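You operate a simulated robot arm through the tools that you are given. There is no shell and no other tool.

You are at the controls of a simulated robot arm. One attempt, no reset.

## Task
Swirl the orange-band vial on SLOW till the green lamp lights.
Fine: then put it back; turn the selector to OFF and let the plate stop before lifting the vial. Set down upright: what you pick out.

The check looks at the end state, three seconds after you hand in, the way a careful person would. Anything else that was tipped, shoved, dropped, spilled or broken makes it a failure.

## Robot
A 7-joint arm with a two-finger parallel gripper, fixed in place. Base frame: the origin is at the foot of the arm, x ahead of it, y to its left, z up; the work surface is at about z = 0. Lengths are in mm, angles in degrees, forces in N, time in s.
With the tool pointing down near the work surface it reaches from about 220 to 580 mm from the base axis. Its first joint turns from -66.0 to 66.0 degrees. Payload 2.5 kg.
Tool frame: the origin (TCP) lies between the finger pads and is the grasp point; the fingertips stand 23 mm ahead of it; z points along the fingers, y is the line along which they close. Largest opening 94 mm; finger width 38, thickness 10; the body of the gripper, 54 by 96 mm, starts 39 mm behind the TCP.
Orientation is that of the tool frame in the base frame, as [roll, pitch, yaw] about the fixed x, y, z axes, in that order (R = Rz(yaw) Ry(pitch) Rx(roll)). With the fingers straight down and closing along the base's y, the tool's x points along the base's -x, its y along +y and its z along -z.

## Interface
- The arm moves only by the tool drive_tool. Its argument "increments" is a list of rows, each an object (a shift or turn left out is 0, a gripper value left out holds the last) with "dp": the shift along the tool's x, y, z in mm, a list of three; "rotation": the turn, a rotation vector about the tool's x, y, z in degrees, a list of three; "fingers": the opening, from 0 (shut) to 1 (fully open). In form: [{"dp": [x, y, z], "rotation": [wx, wy, wz], "fingers": fingers}, ...]. A call has 1 to 20 rows; each row shifts and turns the commanded pose from where the row before left it, along the tool's axes as they then stand. Rows are played at 5 a second. More than 50 mm and 8.6 degrees between two rows, or a gripper value outside its range, and nothing of the call is played. A pose out of reach is approached as far as the arm can. The call stops where the force on the tool passes 40 N (or 10 N more than at its start, if that is more) or the arm is blocked; 0.2 s more then pass. The fingers move at their own pace (about 108 mm/s each) and stop on an object; they squeeze with about 40 N. The grip force told is the motor's: it shows also when the fingers shut on nothing. Time passes only in rows, and 0.2 s behind the last, so rows that do not move let the fingers close. It gives the time, the measured TCP pose, the force on the tool (base axes), the opening and the grip force at its end, in the units of the frame above (readings bear some noise), with the torque about the TCP (base axes, N m) and any sound that the robot's microphone picked up, and new pictures: "show" is both (left out), scene, wrist or none.
- Cameras (640 x 400 px; columns grow to the right, rows downward): "scene" is fixed at [128.4, -411.9, 553]; the picture's right is [0.77, -0.64, 0.00], its down [-0.31, -0.37, -0.88] and it looks along [0.56, 0.67, -0.48] (base axes); focal length 343 px, centre (320, 200). "wrist" rides on the gripper at [86, 16, -74] in the tool frame; the picture's right is [-0.18, 0.98, 0.00], its down [-0.58, -0.11, -0.81] and it looks along [-0.79, -0.15, 0.59] (tool axes); focal length 243 px, centre (320, 200). There is no depth. A picture from a camera that has moved, and an enlarged one, comes with that camera's place and axes in the base frame and with its lens.
- close_up(camera, box): a new picture of the part [left, top, right, bottom] of that camera's present view, enlarged. It takes no simulated time.
- job_done(): hands the job in; it is judged then, once.

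Places have to be worked out from the pictures, the camera data and where the tool is seen. Open the gripper and draw the arm clear of the work before you hand the job in, unless the task says otherwise.

The tools are called after "Emit:" as name(argument=value, ...) on one line, values as JSON. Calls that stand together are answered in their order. drive_tool: Moves the arm, as the interface text tells. Its arguments: {"type":"object","properties":{"increments":{"type":"array"},"show":{"type":"string","enum":["both","scene","wrist","none"]}},"required":["increments"]} The other tools are called the same way: close_up (camera, box) takes an enlarged picture of a part of a camera's view; job_done () hands the job in.

At the start:

```text
time_s: 0.0
position: [435.7, 124.4, 328.6]
tcp_rot: [180.0, 0.0, -180.0]
contact_force: [0.0, -0.7, 0.5]
wrist_torque: [0.01, 0.0, 0.02]
width: 94.2
finger_force: 0.1
```

scene: 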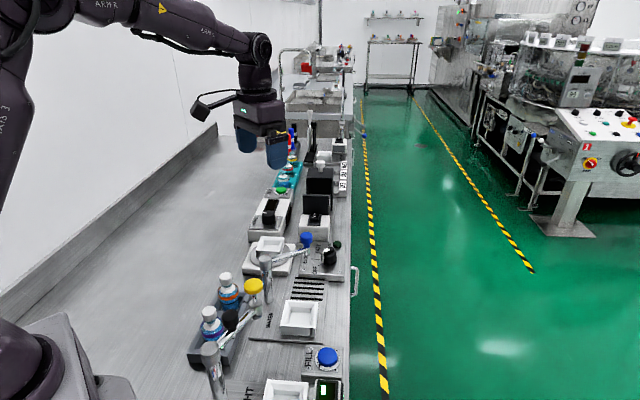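
wrist: 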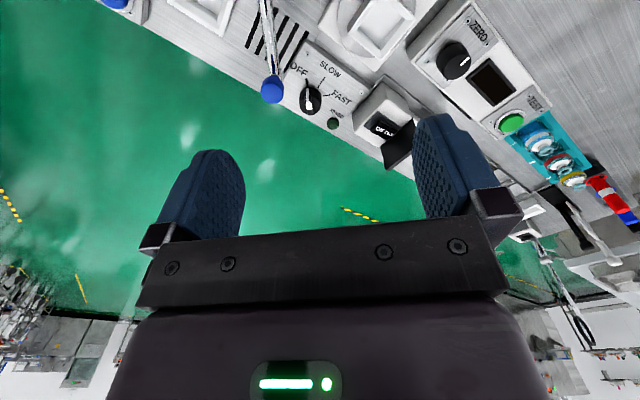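

The pictures show a bench with several devices along a narrow strip, including a selector marked OFF/SLOW/FAST. I'll take enlarged views before moving.

Emit:
close_up(camera="scene", box=[180, 220, 360, 400])

Emit:
close_up(camera="scene", box=[230, 120, 360, 280])

Emit:
close_up(camera="wrist", box=[220, 0, 460, 150])

Emit:
close_up(camera="wrist", box=[400, 0, 640, 240])

```text
2.22 times, centred on (270, 310) of scene
camera zoom: at [128.4, -411.9, 553.0], right [0.77, -0.64, 0.0], down [-0.31, -0.37, -0.88], along [0.56, 0.67, -0.48], focal length 762 px, centre (431, -44)
```

zoom: 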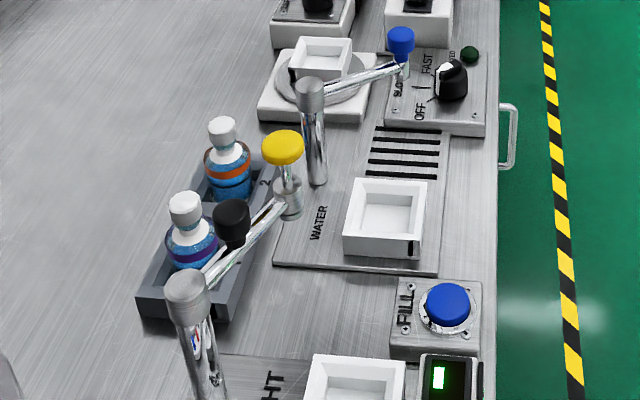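

```text
2.50 times, centred on (295, 200) of scene
camera zoom: at [128.4, -411.9, 553.0], right [0.77, -0.64, 0.0], down [-0.31, -0.37, -0.88], along [0.56, 0.67, -0.48], focal length 857 px, centre (382, 200)
```

zoom: 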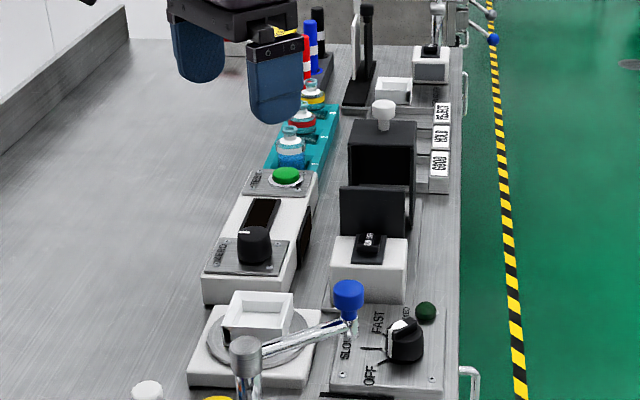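

```text
2.67 times, centred on (340, 75) of wrist
camera zoom: at [349.9, 141.0, 403.2], right [0.18, 0.98, 0.0], down [0.58, -0.11, 0.81], along [0.79, -0.15, -0.59], focal length 647 px, centre (267, 533)
```

zoom: 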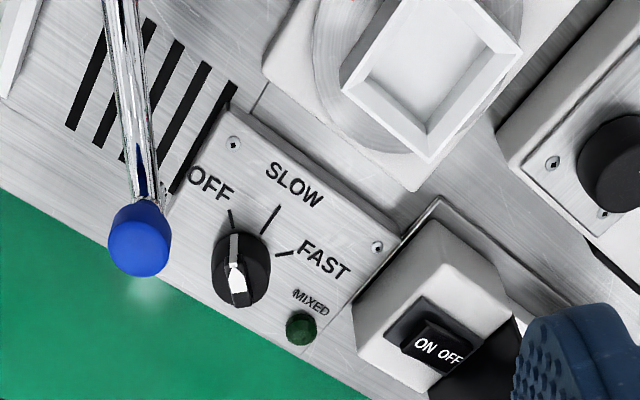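

```text
1.67 times, centred on (520, 120) of wrist
camera zoom: at [349.9, 141.0, 403.2], right [0.18, 0.98, 0.0], down [0.58, -0.11, 0.81], along [0.79, -0.15, -0.59], focal length 404 px, centre (-13, 333)
```

zoom: 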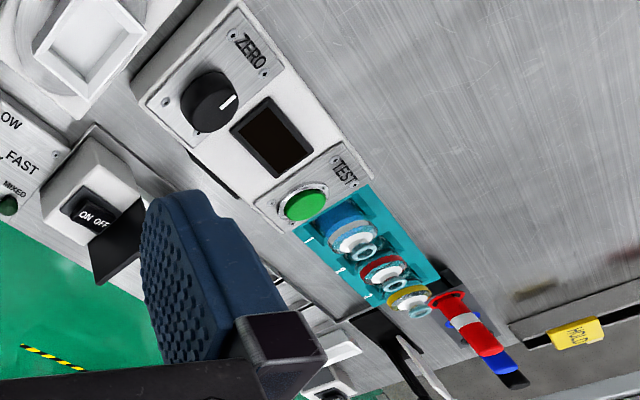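

The orange-band vial seems to stand in a dark rack near x≈320, y≈110, and the selector is at about x≈570, y≈84. I'll back the tool up toward the base so the wrist camera sees the rack, shaker and selector together.

Emit:
drive_tool(increments=[{"dp": [40, -10, 0]}, {"dp": [40, -10, 0]}, {"dp": [40, -10, 0]}, {"dp": [40, -10, 0]}, {"dp": [30, -10, 0]}, {}])

```text
time_s: 1.4
position: [245.4, 74.3, 328.8]
tcp_rot: [-179.9, 0.0, 179.9]
contact_force: [0.4, 0.0, 0.5]
wrist_torque: [0.02, 0.0, -0.01]
width: 93.8
finger_force: 0.0
camera wrist: at [159.4, 90.5, 404.0], right [0.18, 0.98, 0.0], down [0.58, -0.11, 0.81], along [0.79, -0.15, -0.59], focal length 243 px, centre (320, 200)
```

scene: 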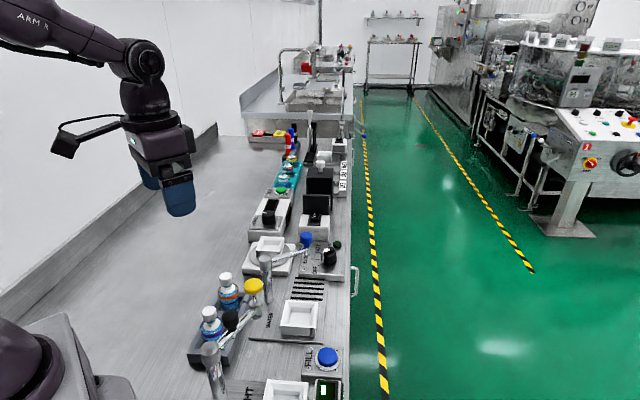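
wrist: 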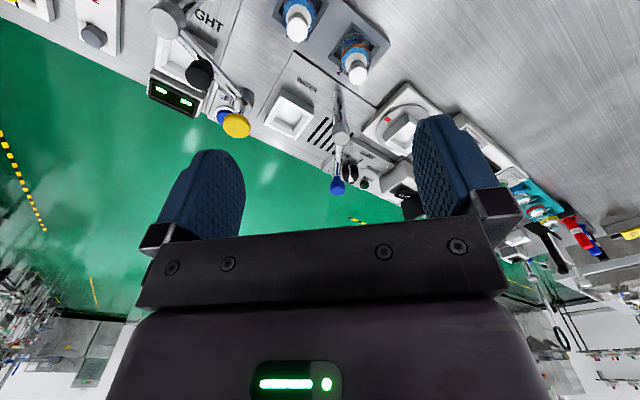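

Emit:
close_up(camera="wrist", box=[250, 0, 430, 112])

Emit:
close_up(camera="wrist", box=[300, 70, 480, 200])

Emit:
close_up(camera="scene", box=[180, 260, 300, 370])

Emit:
close_up(camera="scene", box=[235, 220, 355, 295])

```text
3.56 times, centred on (340, 56) of wrist
camera zoom: at [159.4, 90.5, 404.0], right [0.18, 0.98, 0.0], down [0.58, -0.11, 0.81], along [0.79, -0.15, -0.59], focal length 863 px, centre (249, 712)
```

zoom: 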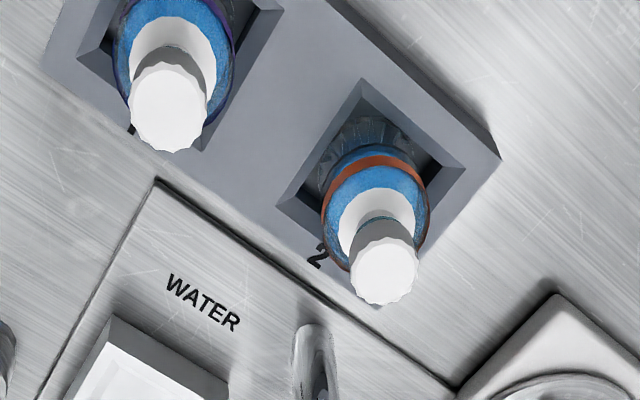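

```text
3.08 times, centred on (390, 135) of wrist
camera zoom: at [159.4, 90.5, 404.0], right [0.18, 0.98, 0.0], down [0.58, -0.11, 0.81], along [0.79, -0.15, -0.59], focal length 746 px, centre (105, 400)
```

zoom: 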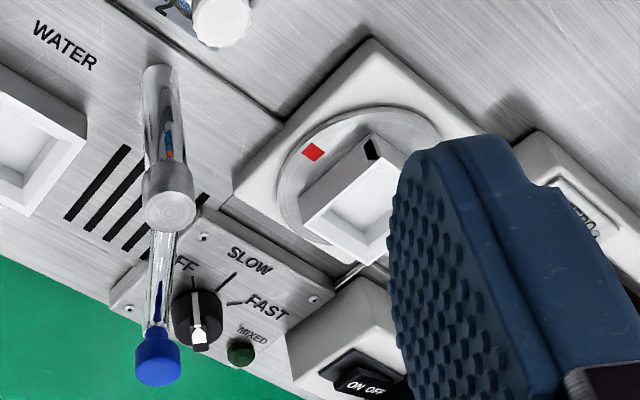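

```text
3.64 times, centred on (240, 315) of scene
camera zoom: at [128.4, -411.9, 553.0], right [0.77, -0.64, 0.0], down [-0.31, -0.37, -0.88], along [0.56, 0.67, -0.48], focal length 1246 px, centre (611, -218)
```

zoom: 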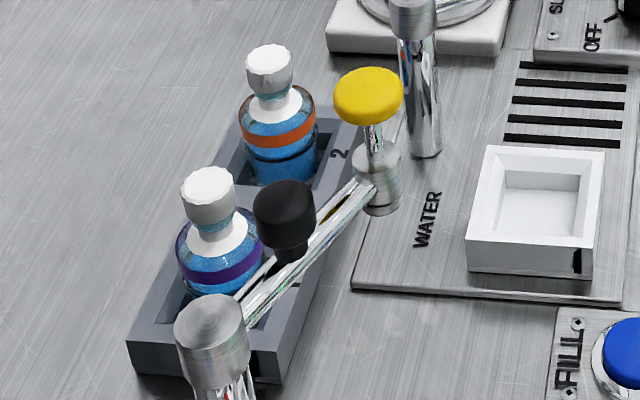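

```text
5.33 times, centred on (295, 258) of scene
camera zoom: at [128.4, -411.9, 553.0], right [0.77, -0.64, 0.0], down [-0.31, -0.37, -0.88], along [0.56, 0.67, -0.48], focal length 1828 px, centre (453, -107)
```

zoom: 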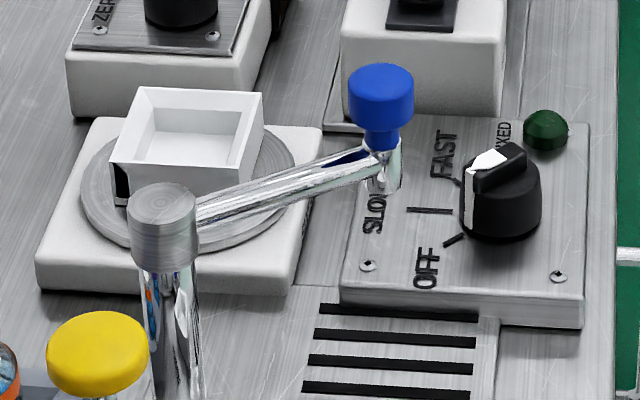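

The orange vial's cap top comes out near (320, 109, 97) and the shaker tray near (475, 193, 58), with the selector still pointing to OFF. I'll move above the vial at a safe height to refine these.

Emit:
drive_tool(increments=[{"dp": [-25, 12, 20]}, {"dp": [-25, 12, 20]}, {"dp": [-25, 10, 20]}, {}])

```text
time_s: 2.4
position: [322.5, 109.2, 268.1]
tcp_rot: [-180.0, 0.0, -179.9]
contact_force: [-1.0, 0.3, -0.5]
wrist_torque: [0.02, -0.01, -0.01]
width: 94.1
finger_force: 0.0
camera wrist: at [236.1, 125.7, 342.3], right [0.18, 0.98, 0.0], down [0.58, -0.11, 0.81], along [0.79, -0.15, -0.59], focal length 243 px, centre (320, 200)
```

scene: 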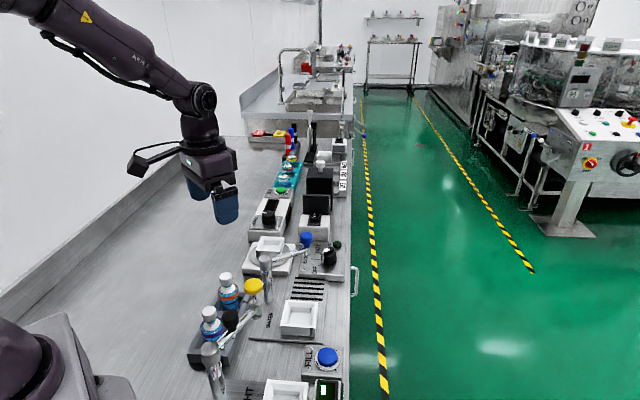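
wrist: 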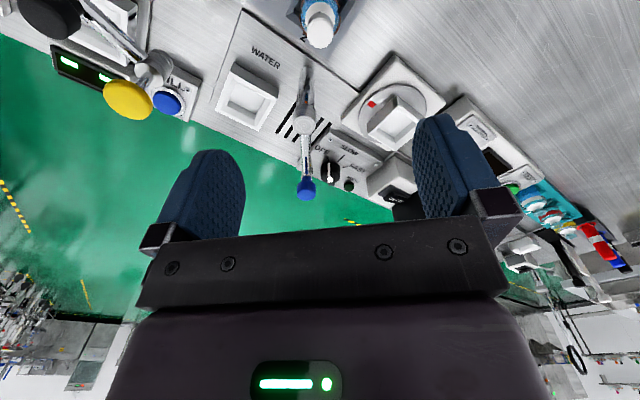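

The vial is at the top edge of the wrist view. I'll back off in x and shift left so that both rack and shaker tray are in view without the fingers covering them.

Emit:
drive_tool(increments=[{"dp": [36, 15, 0]}, {"dp": [36, 16, 0]}, {}], show="wrist")

```text
time_s: 3.2
position: [249.8, 140.7, 267.0]
tcp_rot: [-179.9, 0.1, 180.0]
contact_force: [0.1, 0.9, -0.5]
wrist_torque: [0.01, -0.02, 0.02]
width: 93.9
finger_force: 0.1
camera wrist: at [163.9, 156.3, 342.1], right [0.18, 0.98, 0.0], down [0.58, -0.11, 0.81], along [0.79, -0.15, -0.59], focal length 243 px, centre (320, 200)
```

wrist: 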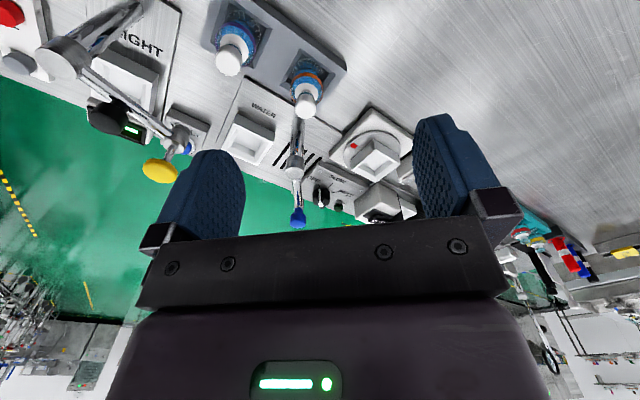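

Emit:
close_up(camera="wrist", box=[200, 0, 360, 120])

Emit:
close_up(camera="wrist", box=[280, 90, 430, 230])

```text
3.33 times, centred on (280, 60) of wrist
camera zoom: at [163.9, 156.3, 342.1], right [0.18, 0.98, 0.0], down [0.58, -0.11, 0.81], along [0.79, -0.15, -0.59], focal length 809 px, centre (453, 667)
```

zoom: 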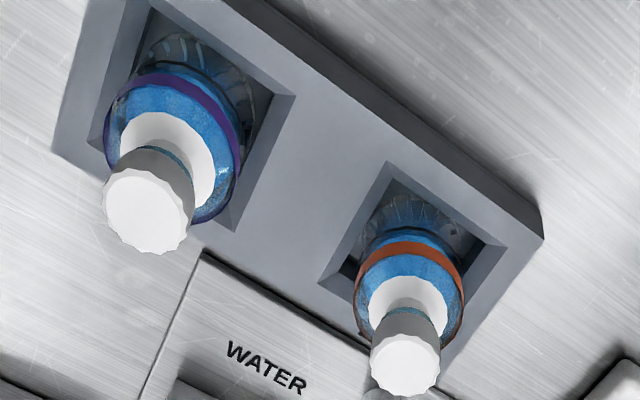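

```text
2.86 times, centred on (355, 160) of wrist
camera zoom: at [163.9, 156.3, 342.1], right [0.18, 0.98, 0.0], down [0.58, -0.11, 0.81], along [0.79, -0.15, -0.59], focal length 693 px, centre (220, 314)
```

zoom: 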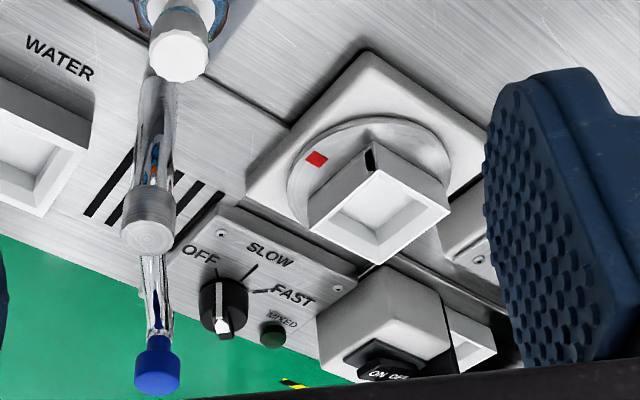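

The vial axis works out near (321.5, 109.5) with the cap top at z≈95, and the tray rim centre near (477, 195, 50). I'll go to a hover above the vial and check the alignment through the fingers.

Emit:
drive_tool(increments=[{"dp": [-24, -10.4, 25]}, {"dp": [-24, -10.4, 27]}, {"dp": [-23.7, -10.4, 27]}, {"dp": [0, 0, 28]}, {}])

Emit:
close_up(camera="wrist", box=[220, 20, 420, 145])

Emit:
close_up(camera="scene", box=[150, 200, 310, 350])

```text
time_s: 4.4
position: [319.8, 108.0, 158.8]
tcp_rot: [180.0, 0.0, -179.9]
contact_force: [-0.9, 0.2, 0.4]
wrist_torque: [0.0, -0.01, -0.01]
width: 94.3
finger_force: 0.0
camera wrist: at [233.7, 125.0, 234.5], right [0.18, 0.98, 0.0], down [0.58, -0.11, 0.81], along [0.79, -0.15, -0.59], focal length 243 px, centre (320, 200)
```

scene: 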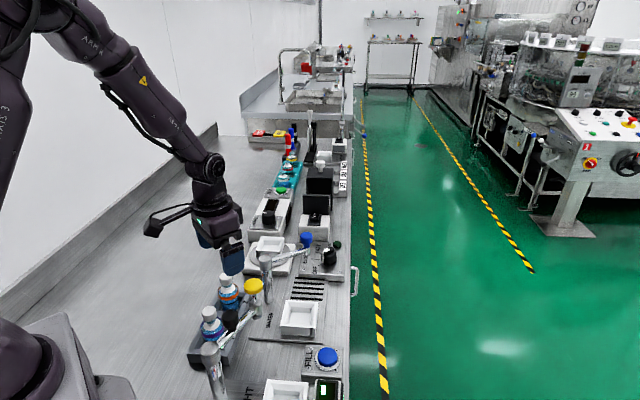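
wrist: 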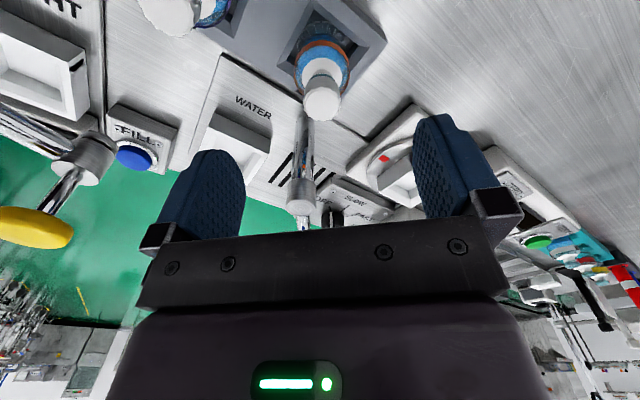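

```text
3.20 times, centred on (320, 82) of wrist
camera zoom: at [233.7, 125.0, 234.5], right [0.18, 0.98, 0.0], down [0.58, -0.11, 0.81], along [0.79, -0.15, -0.59], focal length 776 px, centre (320, 576)
```

zoom: 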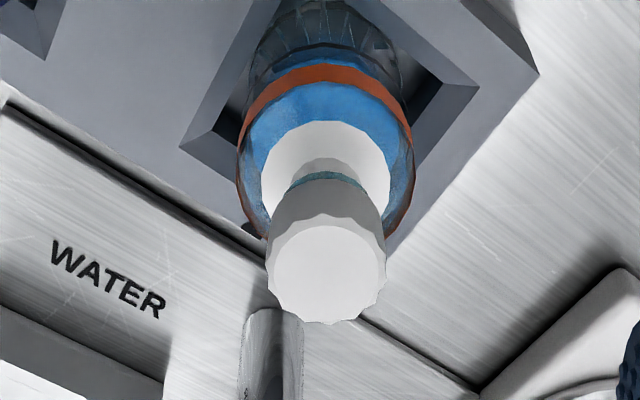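

```text
2.67 times, centred on (230, 275) of scene
camera zoom: at [128.4, -411.9, 553.0], right [0.77, -0.64, 0.0], down [-0.31, -0.37, -0.88], along [0.56, 0.67, -0.48], focal length 914 px, centre (560, 0)
```

zoom: 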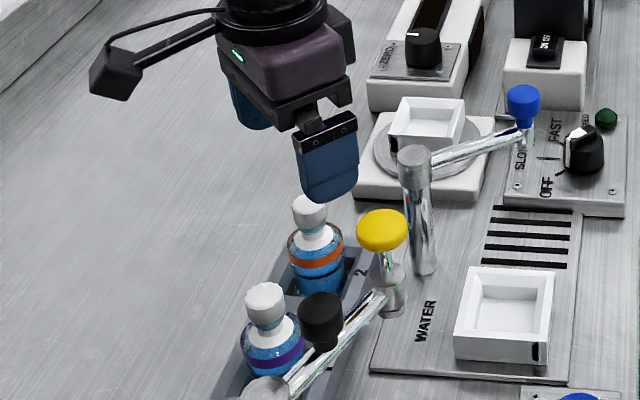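

The cap axis projects to about (322, 110), so I'm within 2 mm. I'll correct that and descend partway with fingers open, straddling the vial, then check.

Emit:
drive_tool(increments=[{"dp": [-2, 2, 0], "fingers": 1}, {"dp": [0, 0, 25]}, {"dp": [0, 0, 25]}, {"dp": [0, 0, 25]}, {}])

Emit:
close_up(camera="scene", box=[150, 220, 310, 350])

```text
time_s: 5.6
position: [322.1, 109.9, 86.7]
tcp_rot: [-180.0, -0.1, -179.8]
contact_force: [0.7, -1.3, 0.6]
wrist_torque: [0.02, -0.03, -0.01]
width: 94.1
finger_force: 0.0
camera wrist: at [236.5, 126.3, 162.1], right [0.18, 0.98, 0.0], down [0.58, -0.11, 0.81], along [0.79, -0.15, -0.59], focal length 243 px, centre (320, 200)
```

scene: 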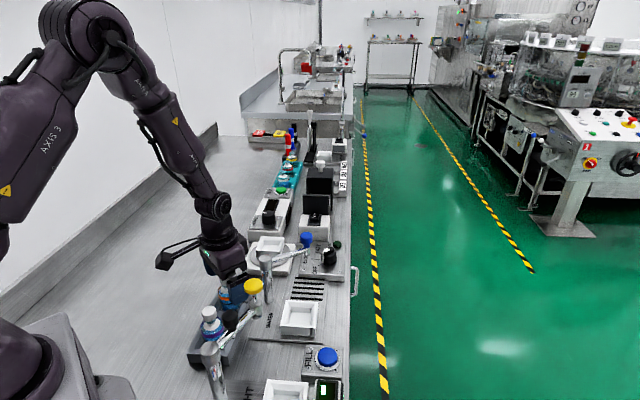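
wrist: 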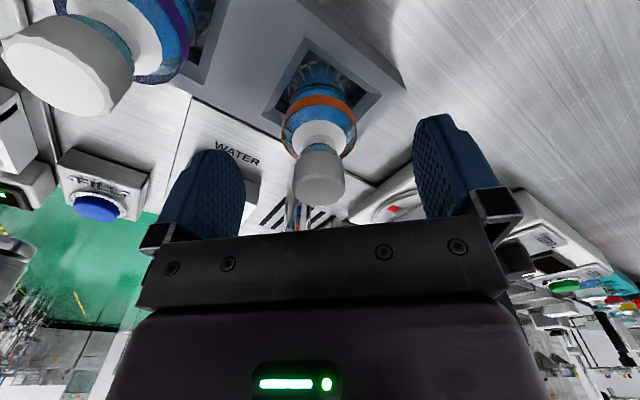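

```text
3.08 times, centred on (230, 285) of scene
camera zoom: at [128.4, -411.9, 553.0], right [0.77, -0.64, 0.0], down [-0.31, -0.37, -0.88], along [0.56, 0.67, -0.48], focal length 1055 px, centre (597, -62)
```

zoom: 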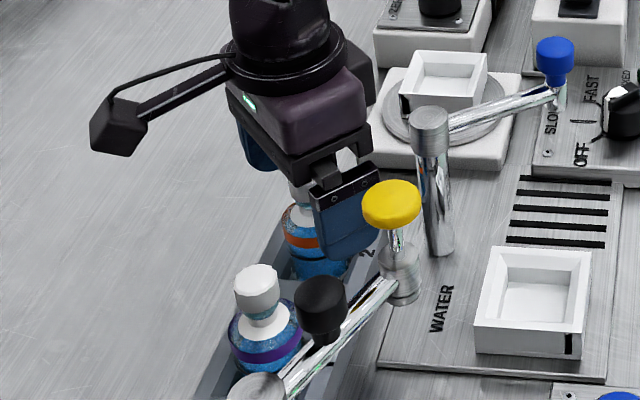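

The vial sits centred between the fingers with the TCP at z≈87. I'll lower about 25 mm so the pads meet the body above the rack, keeping the palm clear of the cap.

Emit:
drive_tool(increments=[{"dp": [0, 0, 12]}, {"dp": [0, 0, 12]}, {}])

Emit:
close_up(camera="wrist", box=[220, 80, 420, 240])

Emit:
close_up(camera="scene", box=[180, 240, 290, 330])

```text
time_s: 6.4
position: [322.9, 109.9, 62.9]
tcp_rot: [179.9, 0.0, -180.0]
contact_force: [-0.6, -0.8, -0.1]
wrist_torque: [-0.01, -0.01, 0.0]
width: 94.0
finger_force: 0.1
camera wrist: at [237.0, 126.5, 138.0], right [0.18, 0.98, 0.0], down [0.58, -0.11, 0.81], along [0.79, -0.15, -0.59], focal length 243 px, centre (320, 200)
```

scene: 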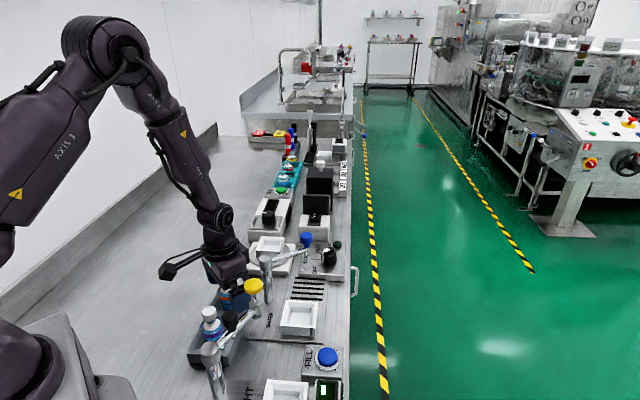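
wrist: 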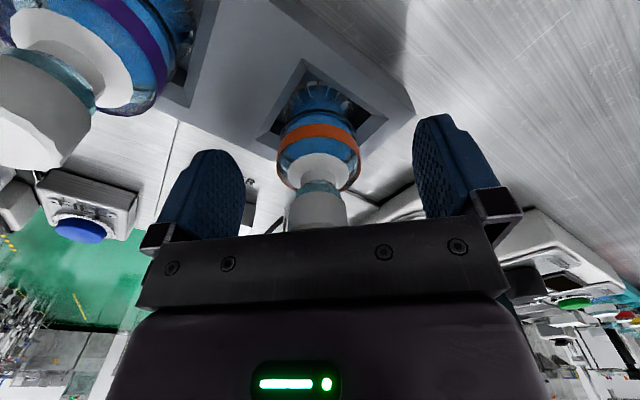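

```text
2.50 times, centred on (320, 160) of wrist
camera zoom: at [237.0, 126.5, 138.0], right [0.18, 0.98, 0.0], down [0.58, -0.11, 0.81], along [0.79, -0.15, -0.59], focal length 606 px, centre (320, 300)
```

zoom: 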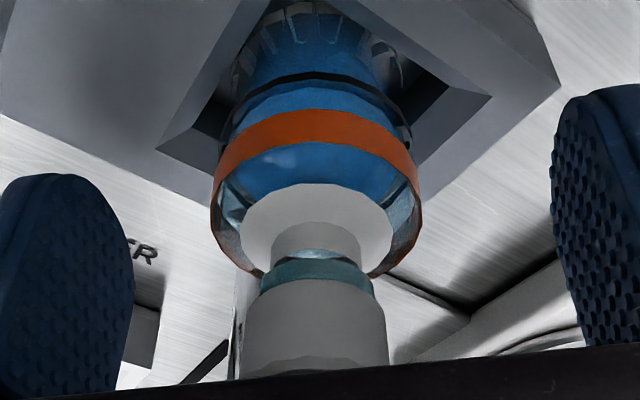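

```text
4.44 times, centred on (235, 285) of scene
camera zoom: at [128.4, -411.9, 553.0], right [0.77, -0.64, 0.0], down [-0.31, -0.37, -0.88], along [0.56, 0.67, -0.48], focal length 1523 px, centre (698, -178)
```

zoom: 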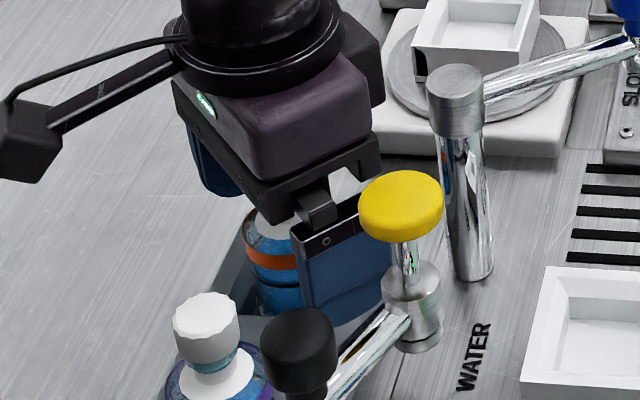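

The vial is centred laterally to about 1 mm and the palm is clear of the cap. I'll close the fingers on the body and let them settle.

Emit:
drive_tool(increments=[{"fingers": 0.6}, {"fingers": 0.35}, {"fingers": 0.35}, {"fingers": 0.35}, {"fingers": 0.35}])

Emit:
close_up(camera="wrist", box=[220, 80, 420, 240])

```text
time_s: 7.6
position: [322.8, 110.2, 63.1]
tcp_rot: [-180.0, 0.0, 180.0]
contact_force: [0.2, 0.2, -0.3]
wrist_torque: [-0.02, -0.01, 0.01]
width: 37.8
finger_force: 39.7
camera wrist: at [236.9, 126.4, 138.1], right [0.18, 0.98, 0.0], down [0.58, -0.11, 0.81], along [0.79, -0.15, -0.59], focal length 243 px, centre (320, 200)
```

scene: 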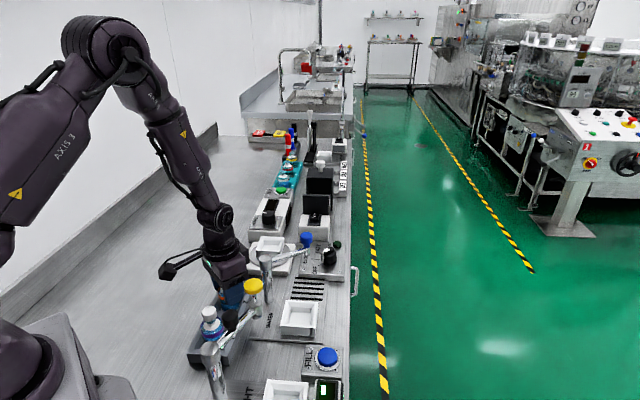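
wrist: 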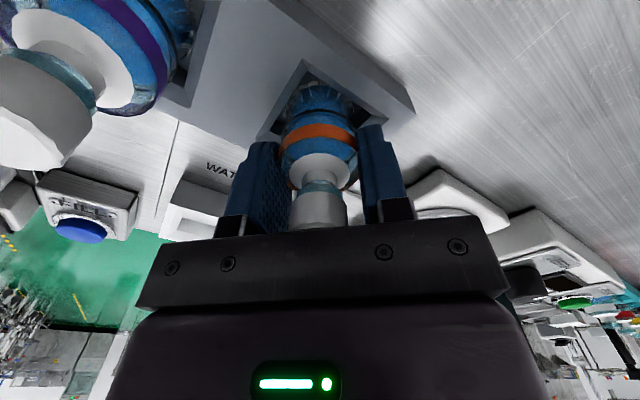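

```text
2.50 times, centred on (320, 160) of wrist
camera zoom: at [236.9, 126.4, 138.1], right [0.18, 0.98, 0.0], down [0.58, -0.11, 0.81], along [0.79, -0.15, -0.59], focal length 606 px, centre (320, 300)
```

zoom: 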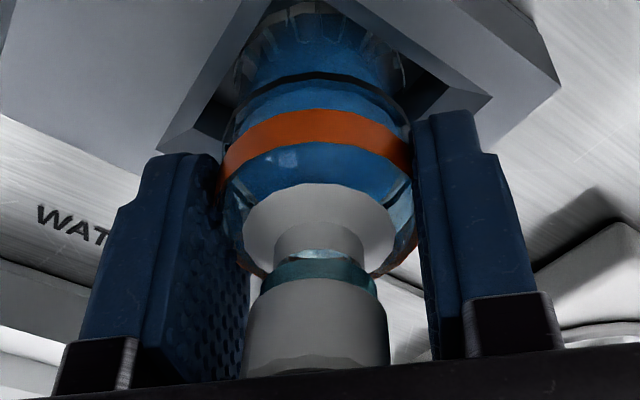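

The grip is firm at 37.8 mm and 40 N, so the pads are on the vial body. I'll lift it straight up slowly.

Emit:
drive_tool(increments=[{"dp": [0, 0, -6], "fingers": 0.35}, {"dp": [0, 0, -12]}, {"dp": [0, 0, -20]}, {"dp": [0, 0, -25]}, {"dp": [0, 0, -25]}, {"dp": [0, 0, -25]}, {"dp": [0, 0, -10]}, {}])

Emit:
close_up(camera="wrist", box=[220, 60, 420, 240])

Emit:
close_up(camera="scene", box=[180, 220, 340, 330])

```text
time_s: 9.4
position: [323.2, 111.4, 187.1]
tcp_rot: [180.0, 0.1, -179.9]
contact_force: [0.7, -0.3, -0.2]
wrist_torque: [0.02, -0.06, -0.04]
width: 37.6
finger_force: 40.0
camera wrist: at [237.5, 127.0, 261.2], right [0.18, 0.98, 0.0], down [0.58, -0.11, 0.81], along [0.79, -0.15, -0.59], focal length 243 px, centre (320, 200)
```

scene: 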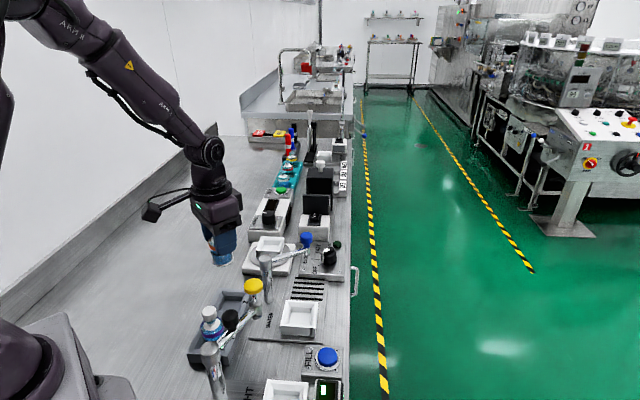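
wrist: 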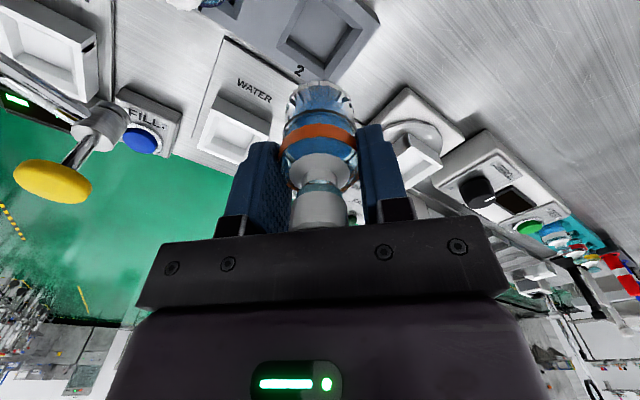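

```text
2.22 times, centred on (320, 150) of wrist
camera zoom: at [237.5, 127.0, 261.2], right [0.18, 0.98, 0.0], down [0.58, -0.11, 0.81], along [0.79, -0.15, -0.59], focal length 539 px, centre (320, 311)
```

zoom: 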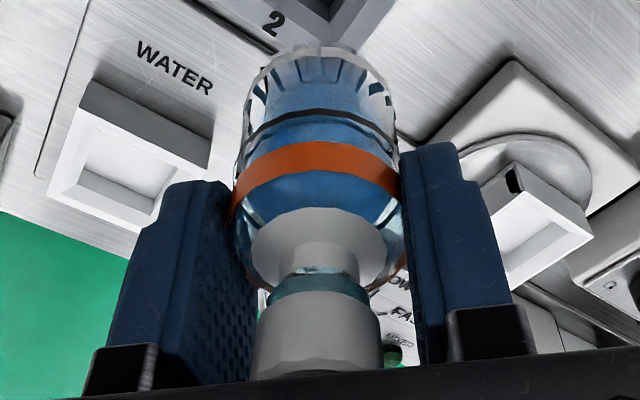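

```text
3.64 times, centred on (260, 275) of scene
camera zoom: at [128.4, -411.9, 553.0], right [0.77, -0.64, 0.0], down [-0.31, -0.37, -0.88], along [0.56, 0.67, -0.48], focal length 1246 px, centre (538, -73)
```

zoom: 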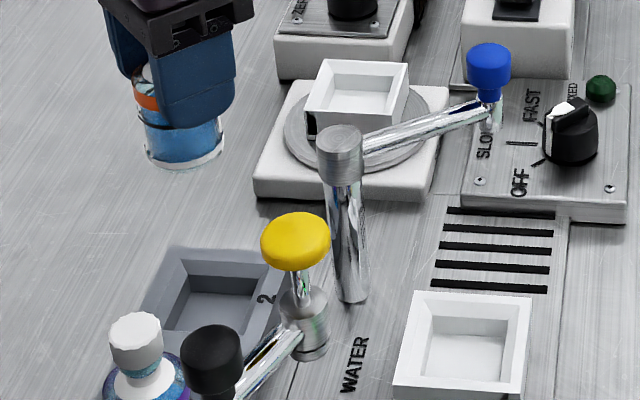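

The vial is up and hanging upright, its bottom about 59 mm below the TCP, and slot 2 is empty. I'll carry it over the tray at a slow, level pace and look again.

Emit:
drive_tool(increments=[{"dp": [-10, 5, 0], "fingers": 0.35}, {"dp": [-20, 11, 0]}, {"dp": [-22, 12, 0]}, {"dp": [-22, 12, 0]}, {"dp": [-22, 12, 0]}, {"dp": [-22, 12, 0]}, {"dp": [-20, 11, 0]}, {"dp": [-12, 7, 0]}, {"dp": [-4, 2, 0]}, {}])

Emit:
close_up(camera="wrist", box=[220, 0, 420, 125])

Emit:
close_up(camera="scene", box=[200, 170, 360, 290])

```text
time_s: 11.6
position: [478.0, 193.3, 185.8]
tcp_rot: [-180.0, 0.0, 179.9]
contact_force: [-0.2, -0.1, -1.4]
wrist_torque: [-0.02, 0.01, 0.0]
width: 37.8
finger_force: 39.8
camera wrist: at [390.8, 210.3, 260.1], right [0.18, 0.98, 0.0], down [0.58, -0.11, 0.81], along [0.79, -0.15, -0.59], focal length 243 px, centre (320, 200)
```

scene: 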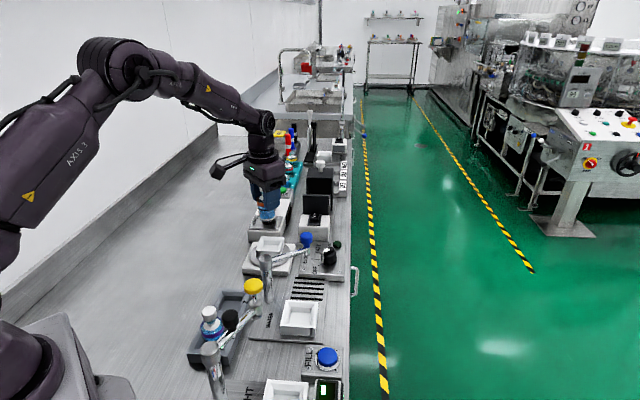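
wrist: 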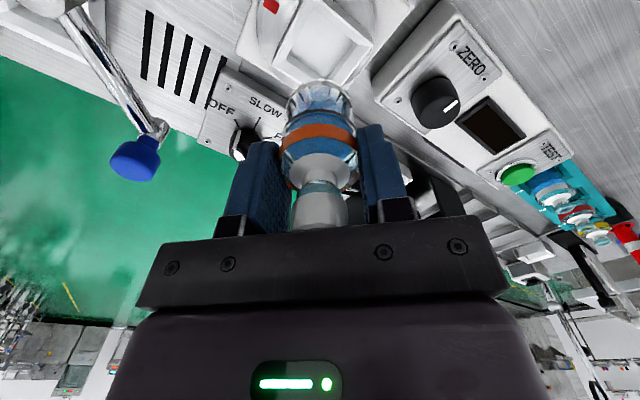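

```text
3.20 times, centred on (320, 62) of wrist
camera zoom: at [390.8, 210.3, 260.1], right [0.18, 0.98, 0.0], down [0.58, -0.11, 0.81], along [0.79, -0.15, -0.59], focal length 776 px, centre (320, 640)
```

zoom: 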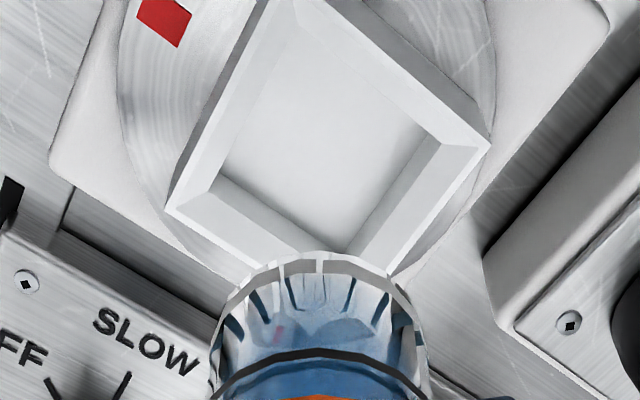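

```text
3.33 times, centred on (280, 230) of scene
camera zoom: at [128.4, -411.9, 553.0], right [0.77, -0.64, 0.0], down [-0.31, -0.37, -0.88], along [0.56, 0.67, -0.48], focal length 1143 px, centre (453, 100)
```

zoom: 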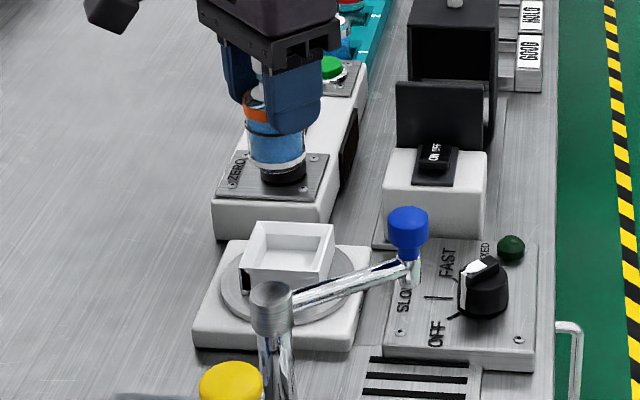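

From this view the tray rim centre lies about 2.5 mm ahead and 1.5 mm left of the TCP, at rim height z≈48, with funnel-shaped walls. I'll shift over it and lower until the vial bottom is just above the rim.

Emit:
drive_tool(increments=[{"dp": [-2.5, 1.5, 0], "fingers": 0.35}, {"dp": [0, 0, 20]}, {"dp": [0, 0, 20]}, {"dp": [0, 0, 20]}, {}, {}])

Emit:
close_up(camera="wrist", box=[220, 20, 420, 145])

Emit:
close_up(camera="scene", box=[215, 190, 325, 290])

```text
time_s: 13.0
position: [477.3, 196.2, 125.5]
tcp_rot: [-180.0, 0.0, 180.0]
contact_force: [-0.4, -0.1, -0.1]
wrist_torque: [-0.03, 0.0, -0.02]
width: 37.8
finger_force: 40.9
camera wrist: at [391.6, 212.4, 200.2], right [0.18, 0.98, 0.0], down [0.58, -0.11, 0.81], along [0.79, -0.15, -0.59], focal length 243 px, centre (320, 200)
```

scene: 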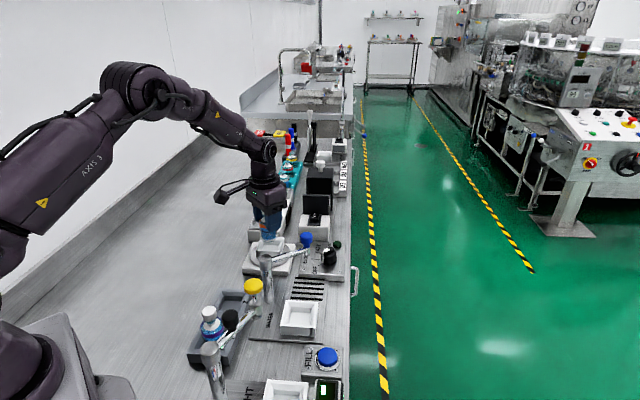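
wrist: 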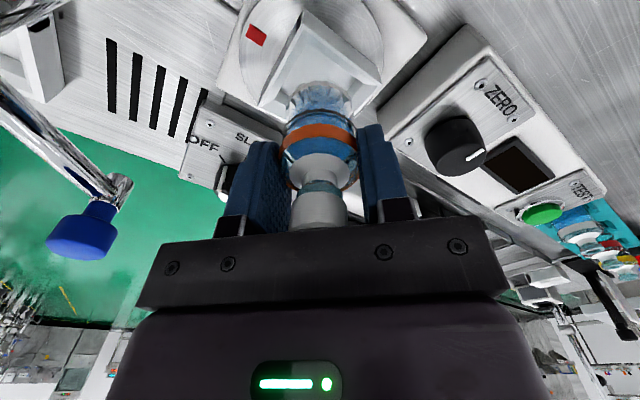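

```text
3.20 times, centred on (320, 82) of wrist
camera zoom: at [391.6, 212.4, 200.2], right [0.18, 0.98, 0.0], down [0.58, -0.11, 0.81], along [0.79, -0.15, -0.59], focal length 776 px, centre (320, 576)
```

zoom: 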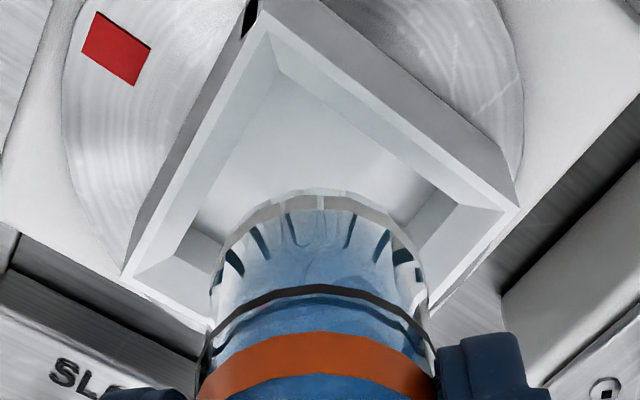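

```text
4.00 times, centred on (270, 240) of scene
camera zoom: at [128.4, -411.9, 553.0], right [0.77, -0.64, 0.0], down [-0.31, -0.37, -0.88], along [0.56, 0.67, -0.48], focal length 1371 px, centre (520, 40)
```

zoom: 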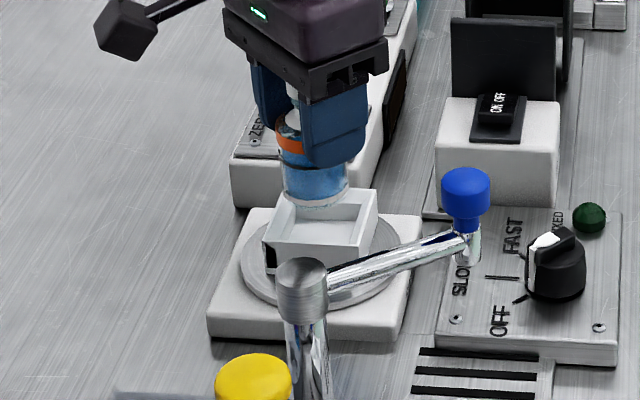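

The rim corners now place the tray centre about 2 mm ahead and 1.7 mm to the right of the TCP. I'll correct that and lower the vial into the funnel, stopping short of the floor.

Emit:
drive_tool(increments=[{"dp": [-1.9, -1.7, 0], "fingers": 0.35}, {"dp": [0, 0, 8]}, {"dp": [0, 0, 8]}, {"dp": [0, 0, 6]}, {}])

Emit:
close_up(camera="wrist", box=[220, 20, 420, 145])

Emit:
close_up(camera="scene", box=[215, 190, 325, 290])

```text
time_s: 14.2
position: [481.0, 193.8, 104.0]
tcp_rot: [180.0, 0.1, -180.0]
contact_force: [1.0, 0.3, -1.5]
wrist_torque: [-0.02, -0.02, -0.01]
width: 37.6
finger_force: 39.9
camera wrist: at [394.7, 210.9, 178.7], right [0.18, 0.98, 0.0], down [0.58, -0.11, 0.81], along [0.79, -0.15, -0.59], focal length 243 px, centre (320, 200)
```

scene: 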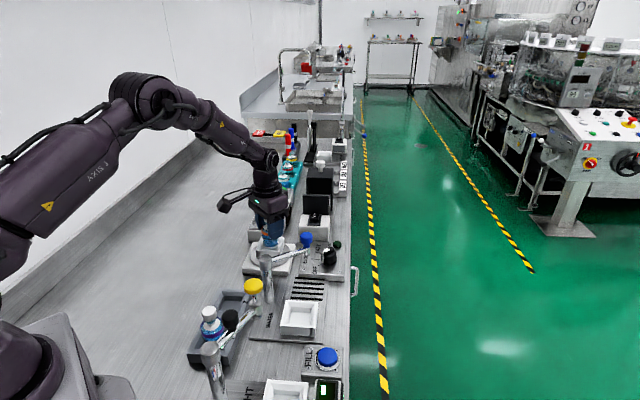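
wrist: 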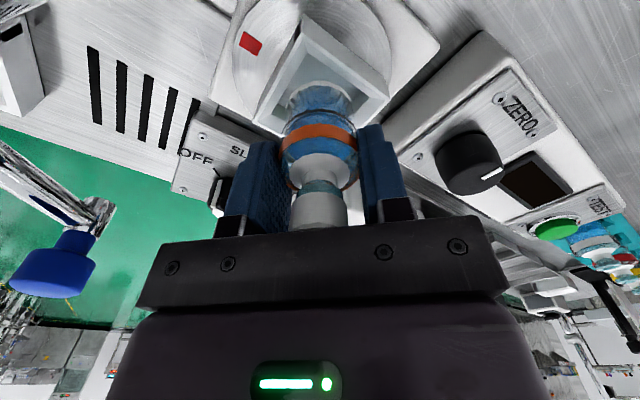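

```text
3.20 times, centred on (320, 82) of wrist
camera zoom: at [394.7, 210.9, 178.7], right [0.18, 0.98, 0.0], down [0.58, -0.11, 0.81], along [0.79, -0.15, -0.59], focal length 776 px, centre (320, 576)
```

zoom: 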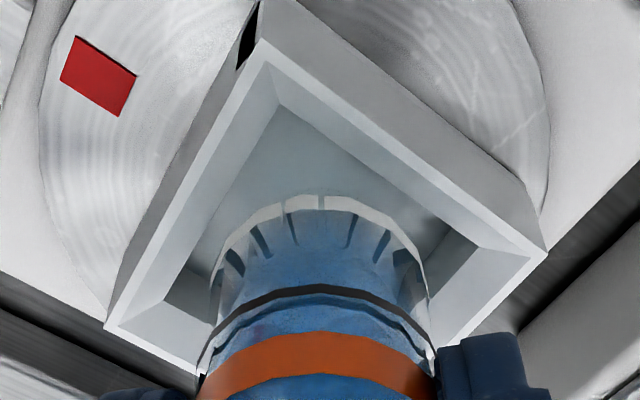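

```text
4.00 times, centred on (270, 240) of scene
camera zoom: at [128.4, -411.9, 553.0], right [0.77, -0.64, 0.0], down [-0.31, -0.37, -0.88], along [0.56, 0.67, -0.48], focal length 1371 px, centre (520, 40)
```

zoom: 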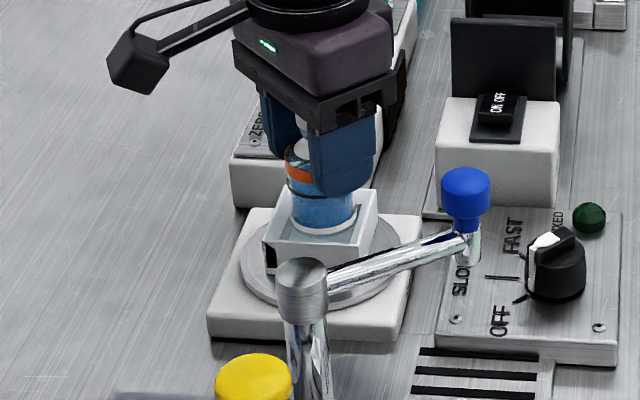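

The tray centre now lines up with the TCP to under 1 mm. I'll go on down in small steps, watching the contact force.

Emit:
drive_tool(increments=[{"dp": [0, 0, 3], "fingers": 0.35}, {"dp": [0, 0, 3]}, {"dp": [0, 0, 2]}, {}], show="wrist")

Emit:
close_up(camera="wrist", box=[220, 20, 420, 145])

Emit:
close_up(camera="scene", box=[230, 200, 310, 270])

```text
time_s: 15.2
position: [481.3, 193.8, 96.2]
tcp_rot: [180.0, 0.0, -179.9]
contact_force: [-1.8, 0.8, 0.9]
wrist_torque: [0.07, 0.08, -0.02]
width: 37.9
finger_force: 39.7
camera wrist: at [394.8, 210.7, 170.3], right [0.18, 0.98, 0.0], down [0.58, -0.11, 0.81], along [0.79, -0.15, -0.59], focal length 243 px, centre (320, 200)
```

wrist: 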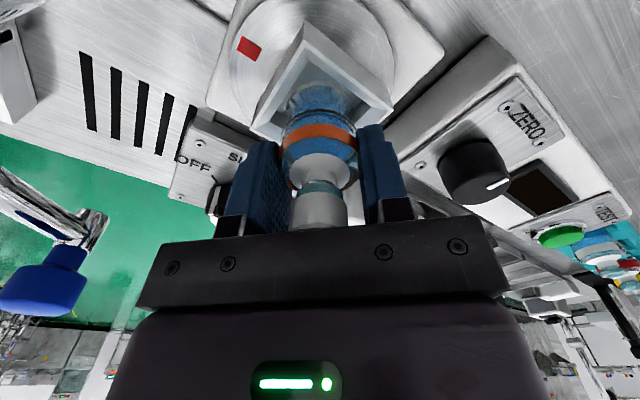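

```text
3.20 times, centred on (320, 82) of wrist
camera zoom: at [394.8, 210.7, 170.3], right [0.18, 0.98, 0.0], down [0.58, -0.11, 0.81], along [0.79, -0.15, -0.59], focal length 776 px, centre (320, 576)
```

zoom: 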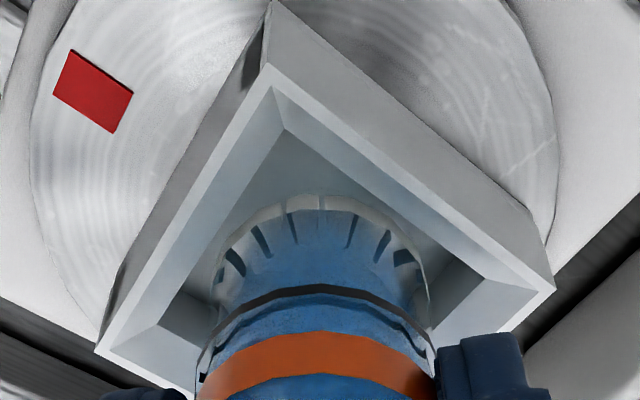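

```text
5.71 times, centred on (270, 235) of scene
camera zoom: at [128.4, -411.9, 553.0], right [0.77, -0.64, 0.0], down [-0.31, -0.37, -0.88], along [0.56, 0.67, -0.48], focal length 1959 px, centre (606, 0)
```

zoom: 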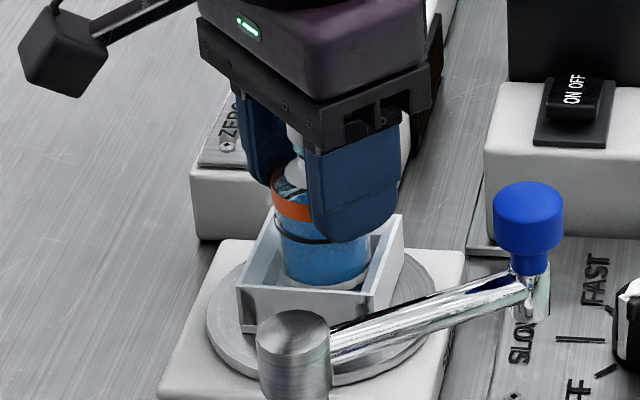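

A light side force appears (about −1.7 N in x, +0.8 N in y), meaning the vial is brushing a sloped wall and has turned the plate a degree or so. I'll ease 0.8 mm back and 0.5 mm left, then continue down gently.

Emit:
drive_tool(increments=[{"dp": [0.8, 0.5, 0], "fingers": 0.35}, {"dp": [0, 0, 1]}, {"dp": [0, 0, 1]}, {"dp": [0, 0, 1]}, {}], show="wrist")

Emit:
close_up(camera="wrist", box=[220, 20, 420, 145])

Emit:
close_up(camera="scene", box=[230, 200, 310, 270])

```text
time_s: 16.4
position: [479.3, 196.1, 91.0]
tcp_rot: [-180.0, 0.0, -180.0]
contact_force: [-0.1, 0.4, -1.2]
wrist_torque: [0.0, 0.01, 0.01]
width: 37.8
finger_force: 39.9
camera wrist: at [393.6, 211.6, 166.9], right [0.18, 0.98, 0.0], down [0.58, -0.11, 0.81], along [0.79, -0.15, -0.59], focal length 243 px, centre (320, 200)
```

wrist: 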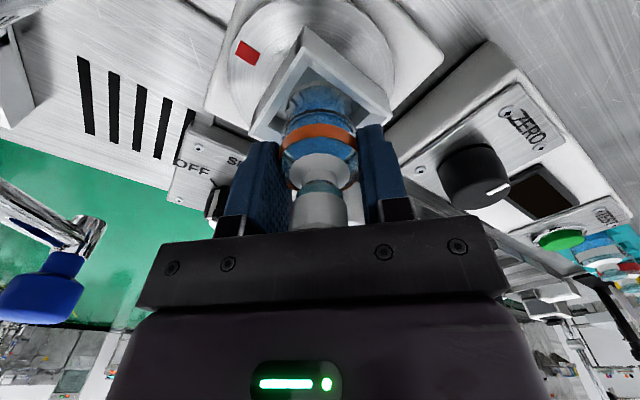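

```text
3.20 times, centred on (320, 82) of wrist
camera zoom: at [393.6, 211.6, 166.9], right [0.18, 0.98, 0.0], down [0.58, -0.11, 0.81], along [0.79, -0.15, -0.59], focal length 776 px, centre (320, 576)
```

zoom: 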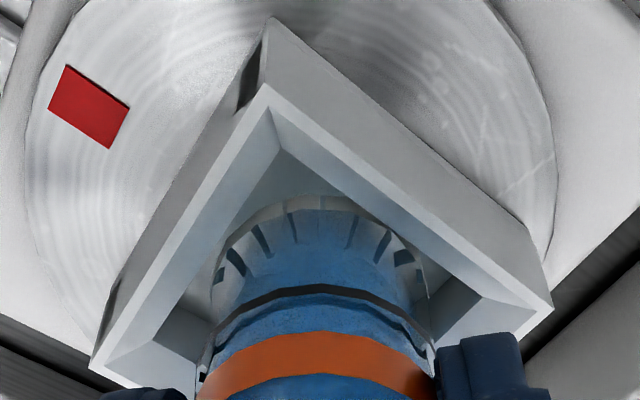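

```text
5.71 times, centred on (270, 235) of scene
camera zoom: at [128.4, -411.9, 553.0], right [0.77, -0.64, 0.0], down [-0.31, -0.37, -0.88], along [0.56, 0.67, -0.48], focal length 1959 px, centre (606, 0)
```

zoom: 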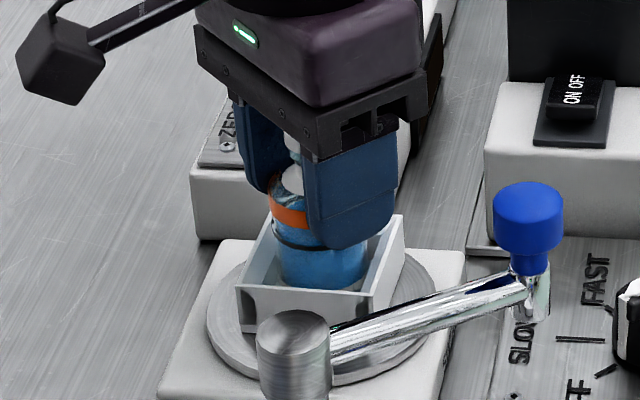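

The side force has vanished and there is no vertical contact yet at z≈92. I'll continue down in 1 mm steps until I feel the floor.

Emit:
drive_tool(increments=[{"dp": [0, 0, 1], "fingers": 0.35}, {"dp": [0, 0, 1]}, {"dp": [0, 0, 1]}, {}], show="wrist")

Emit:
close_up(camera="wrist", box=[220, 20, 420, 145])

```text
time_s: 17.4
position: [479.4, 194.1, 90.4]
tcp_rot: [179.8, 0.2, -179.9]
contact_force: [-6.3, -0.2, 12.5]
wrist_torque: [-0.03, 0.32, -0.03]
width: 37.6
finger_force: 39.9
camera wrist: at [394.5, 211.2, 165.1], right [0.18, 0.98, 0.0], down [0.58, -0.11, 0.81], along [0.79, -0.15, -0.59], focal length 243 px, centre (320, 200)
```

wrist: 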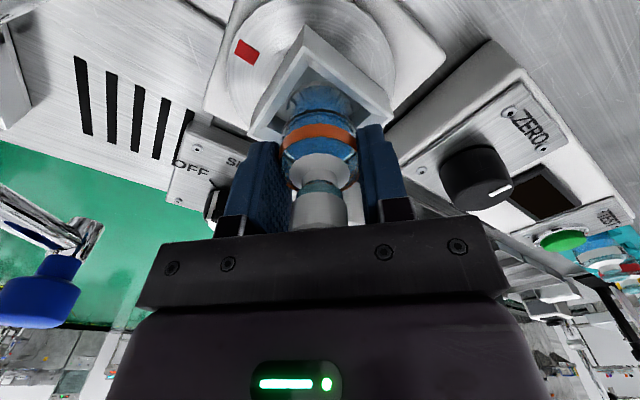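

```text
3.20 times, centred on (320, 82) of wrist
camera zoom: at [394.5, 211.2, 165.1], right [0.18, 0.98, 0.0], down [0.58, -0.11, 0.81], along [0.79, -0.15, -0.59], focal length 776 px, centre (320, 576)
```

zoom: 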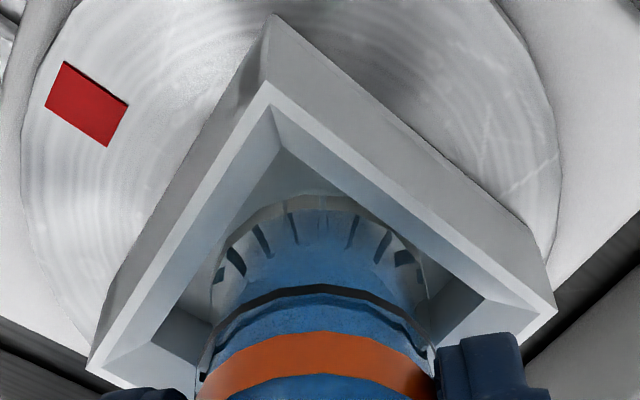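

There is now 12.5 N upward and 6 N toward −x, so the vial is at or near the floor and leaning on the far wall slightly. I'll ease 1 mm back toward the base to unload it sideways and read again.

Emit:
drive_tool(increments=[{"dp": [1, 0, -0.5], "fingers": 0.35}, {}], show="none")

```text
time_s: 18.0
position: [479.1, 194.0, 90.2]
tcp_rot: [-180.0, 0.2, 180.0]
contact_force: [3.2, 1.5, 8.0]
wrist_torque: [0.06, -0.14, 0.01]
width: 37.8
finger_force: 39.7
```

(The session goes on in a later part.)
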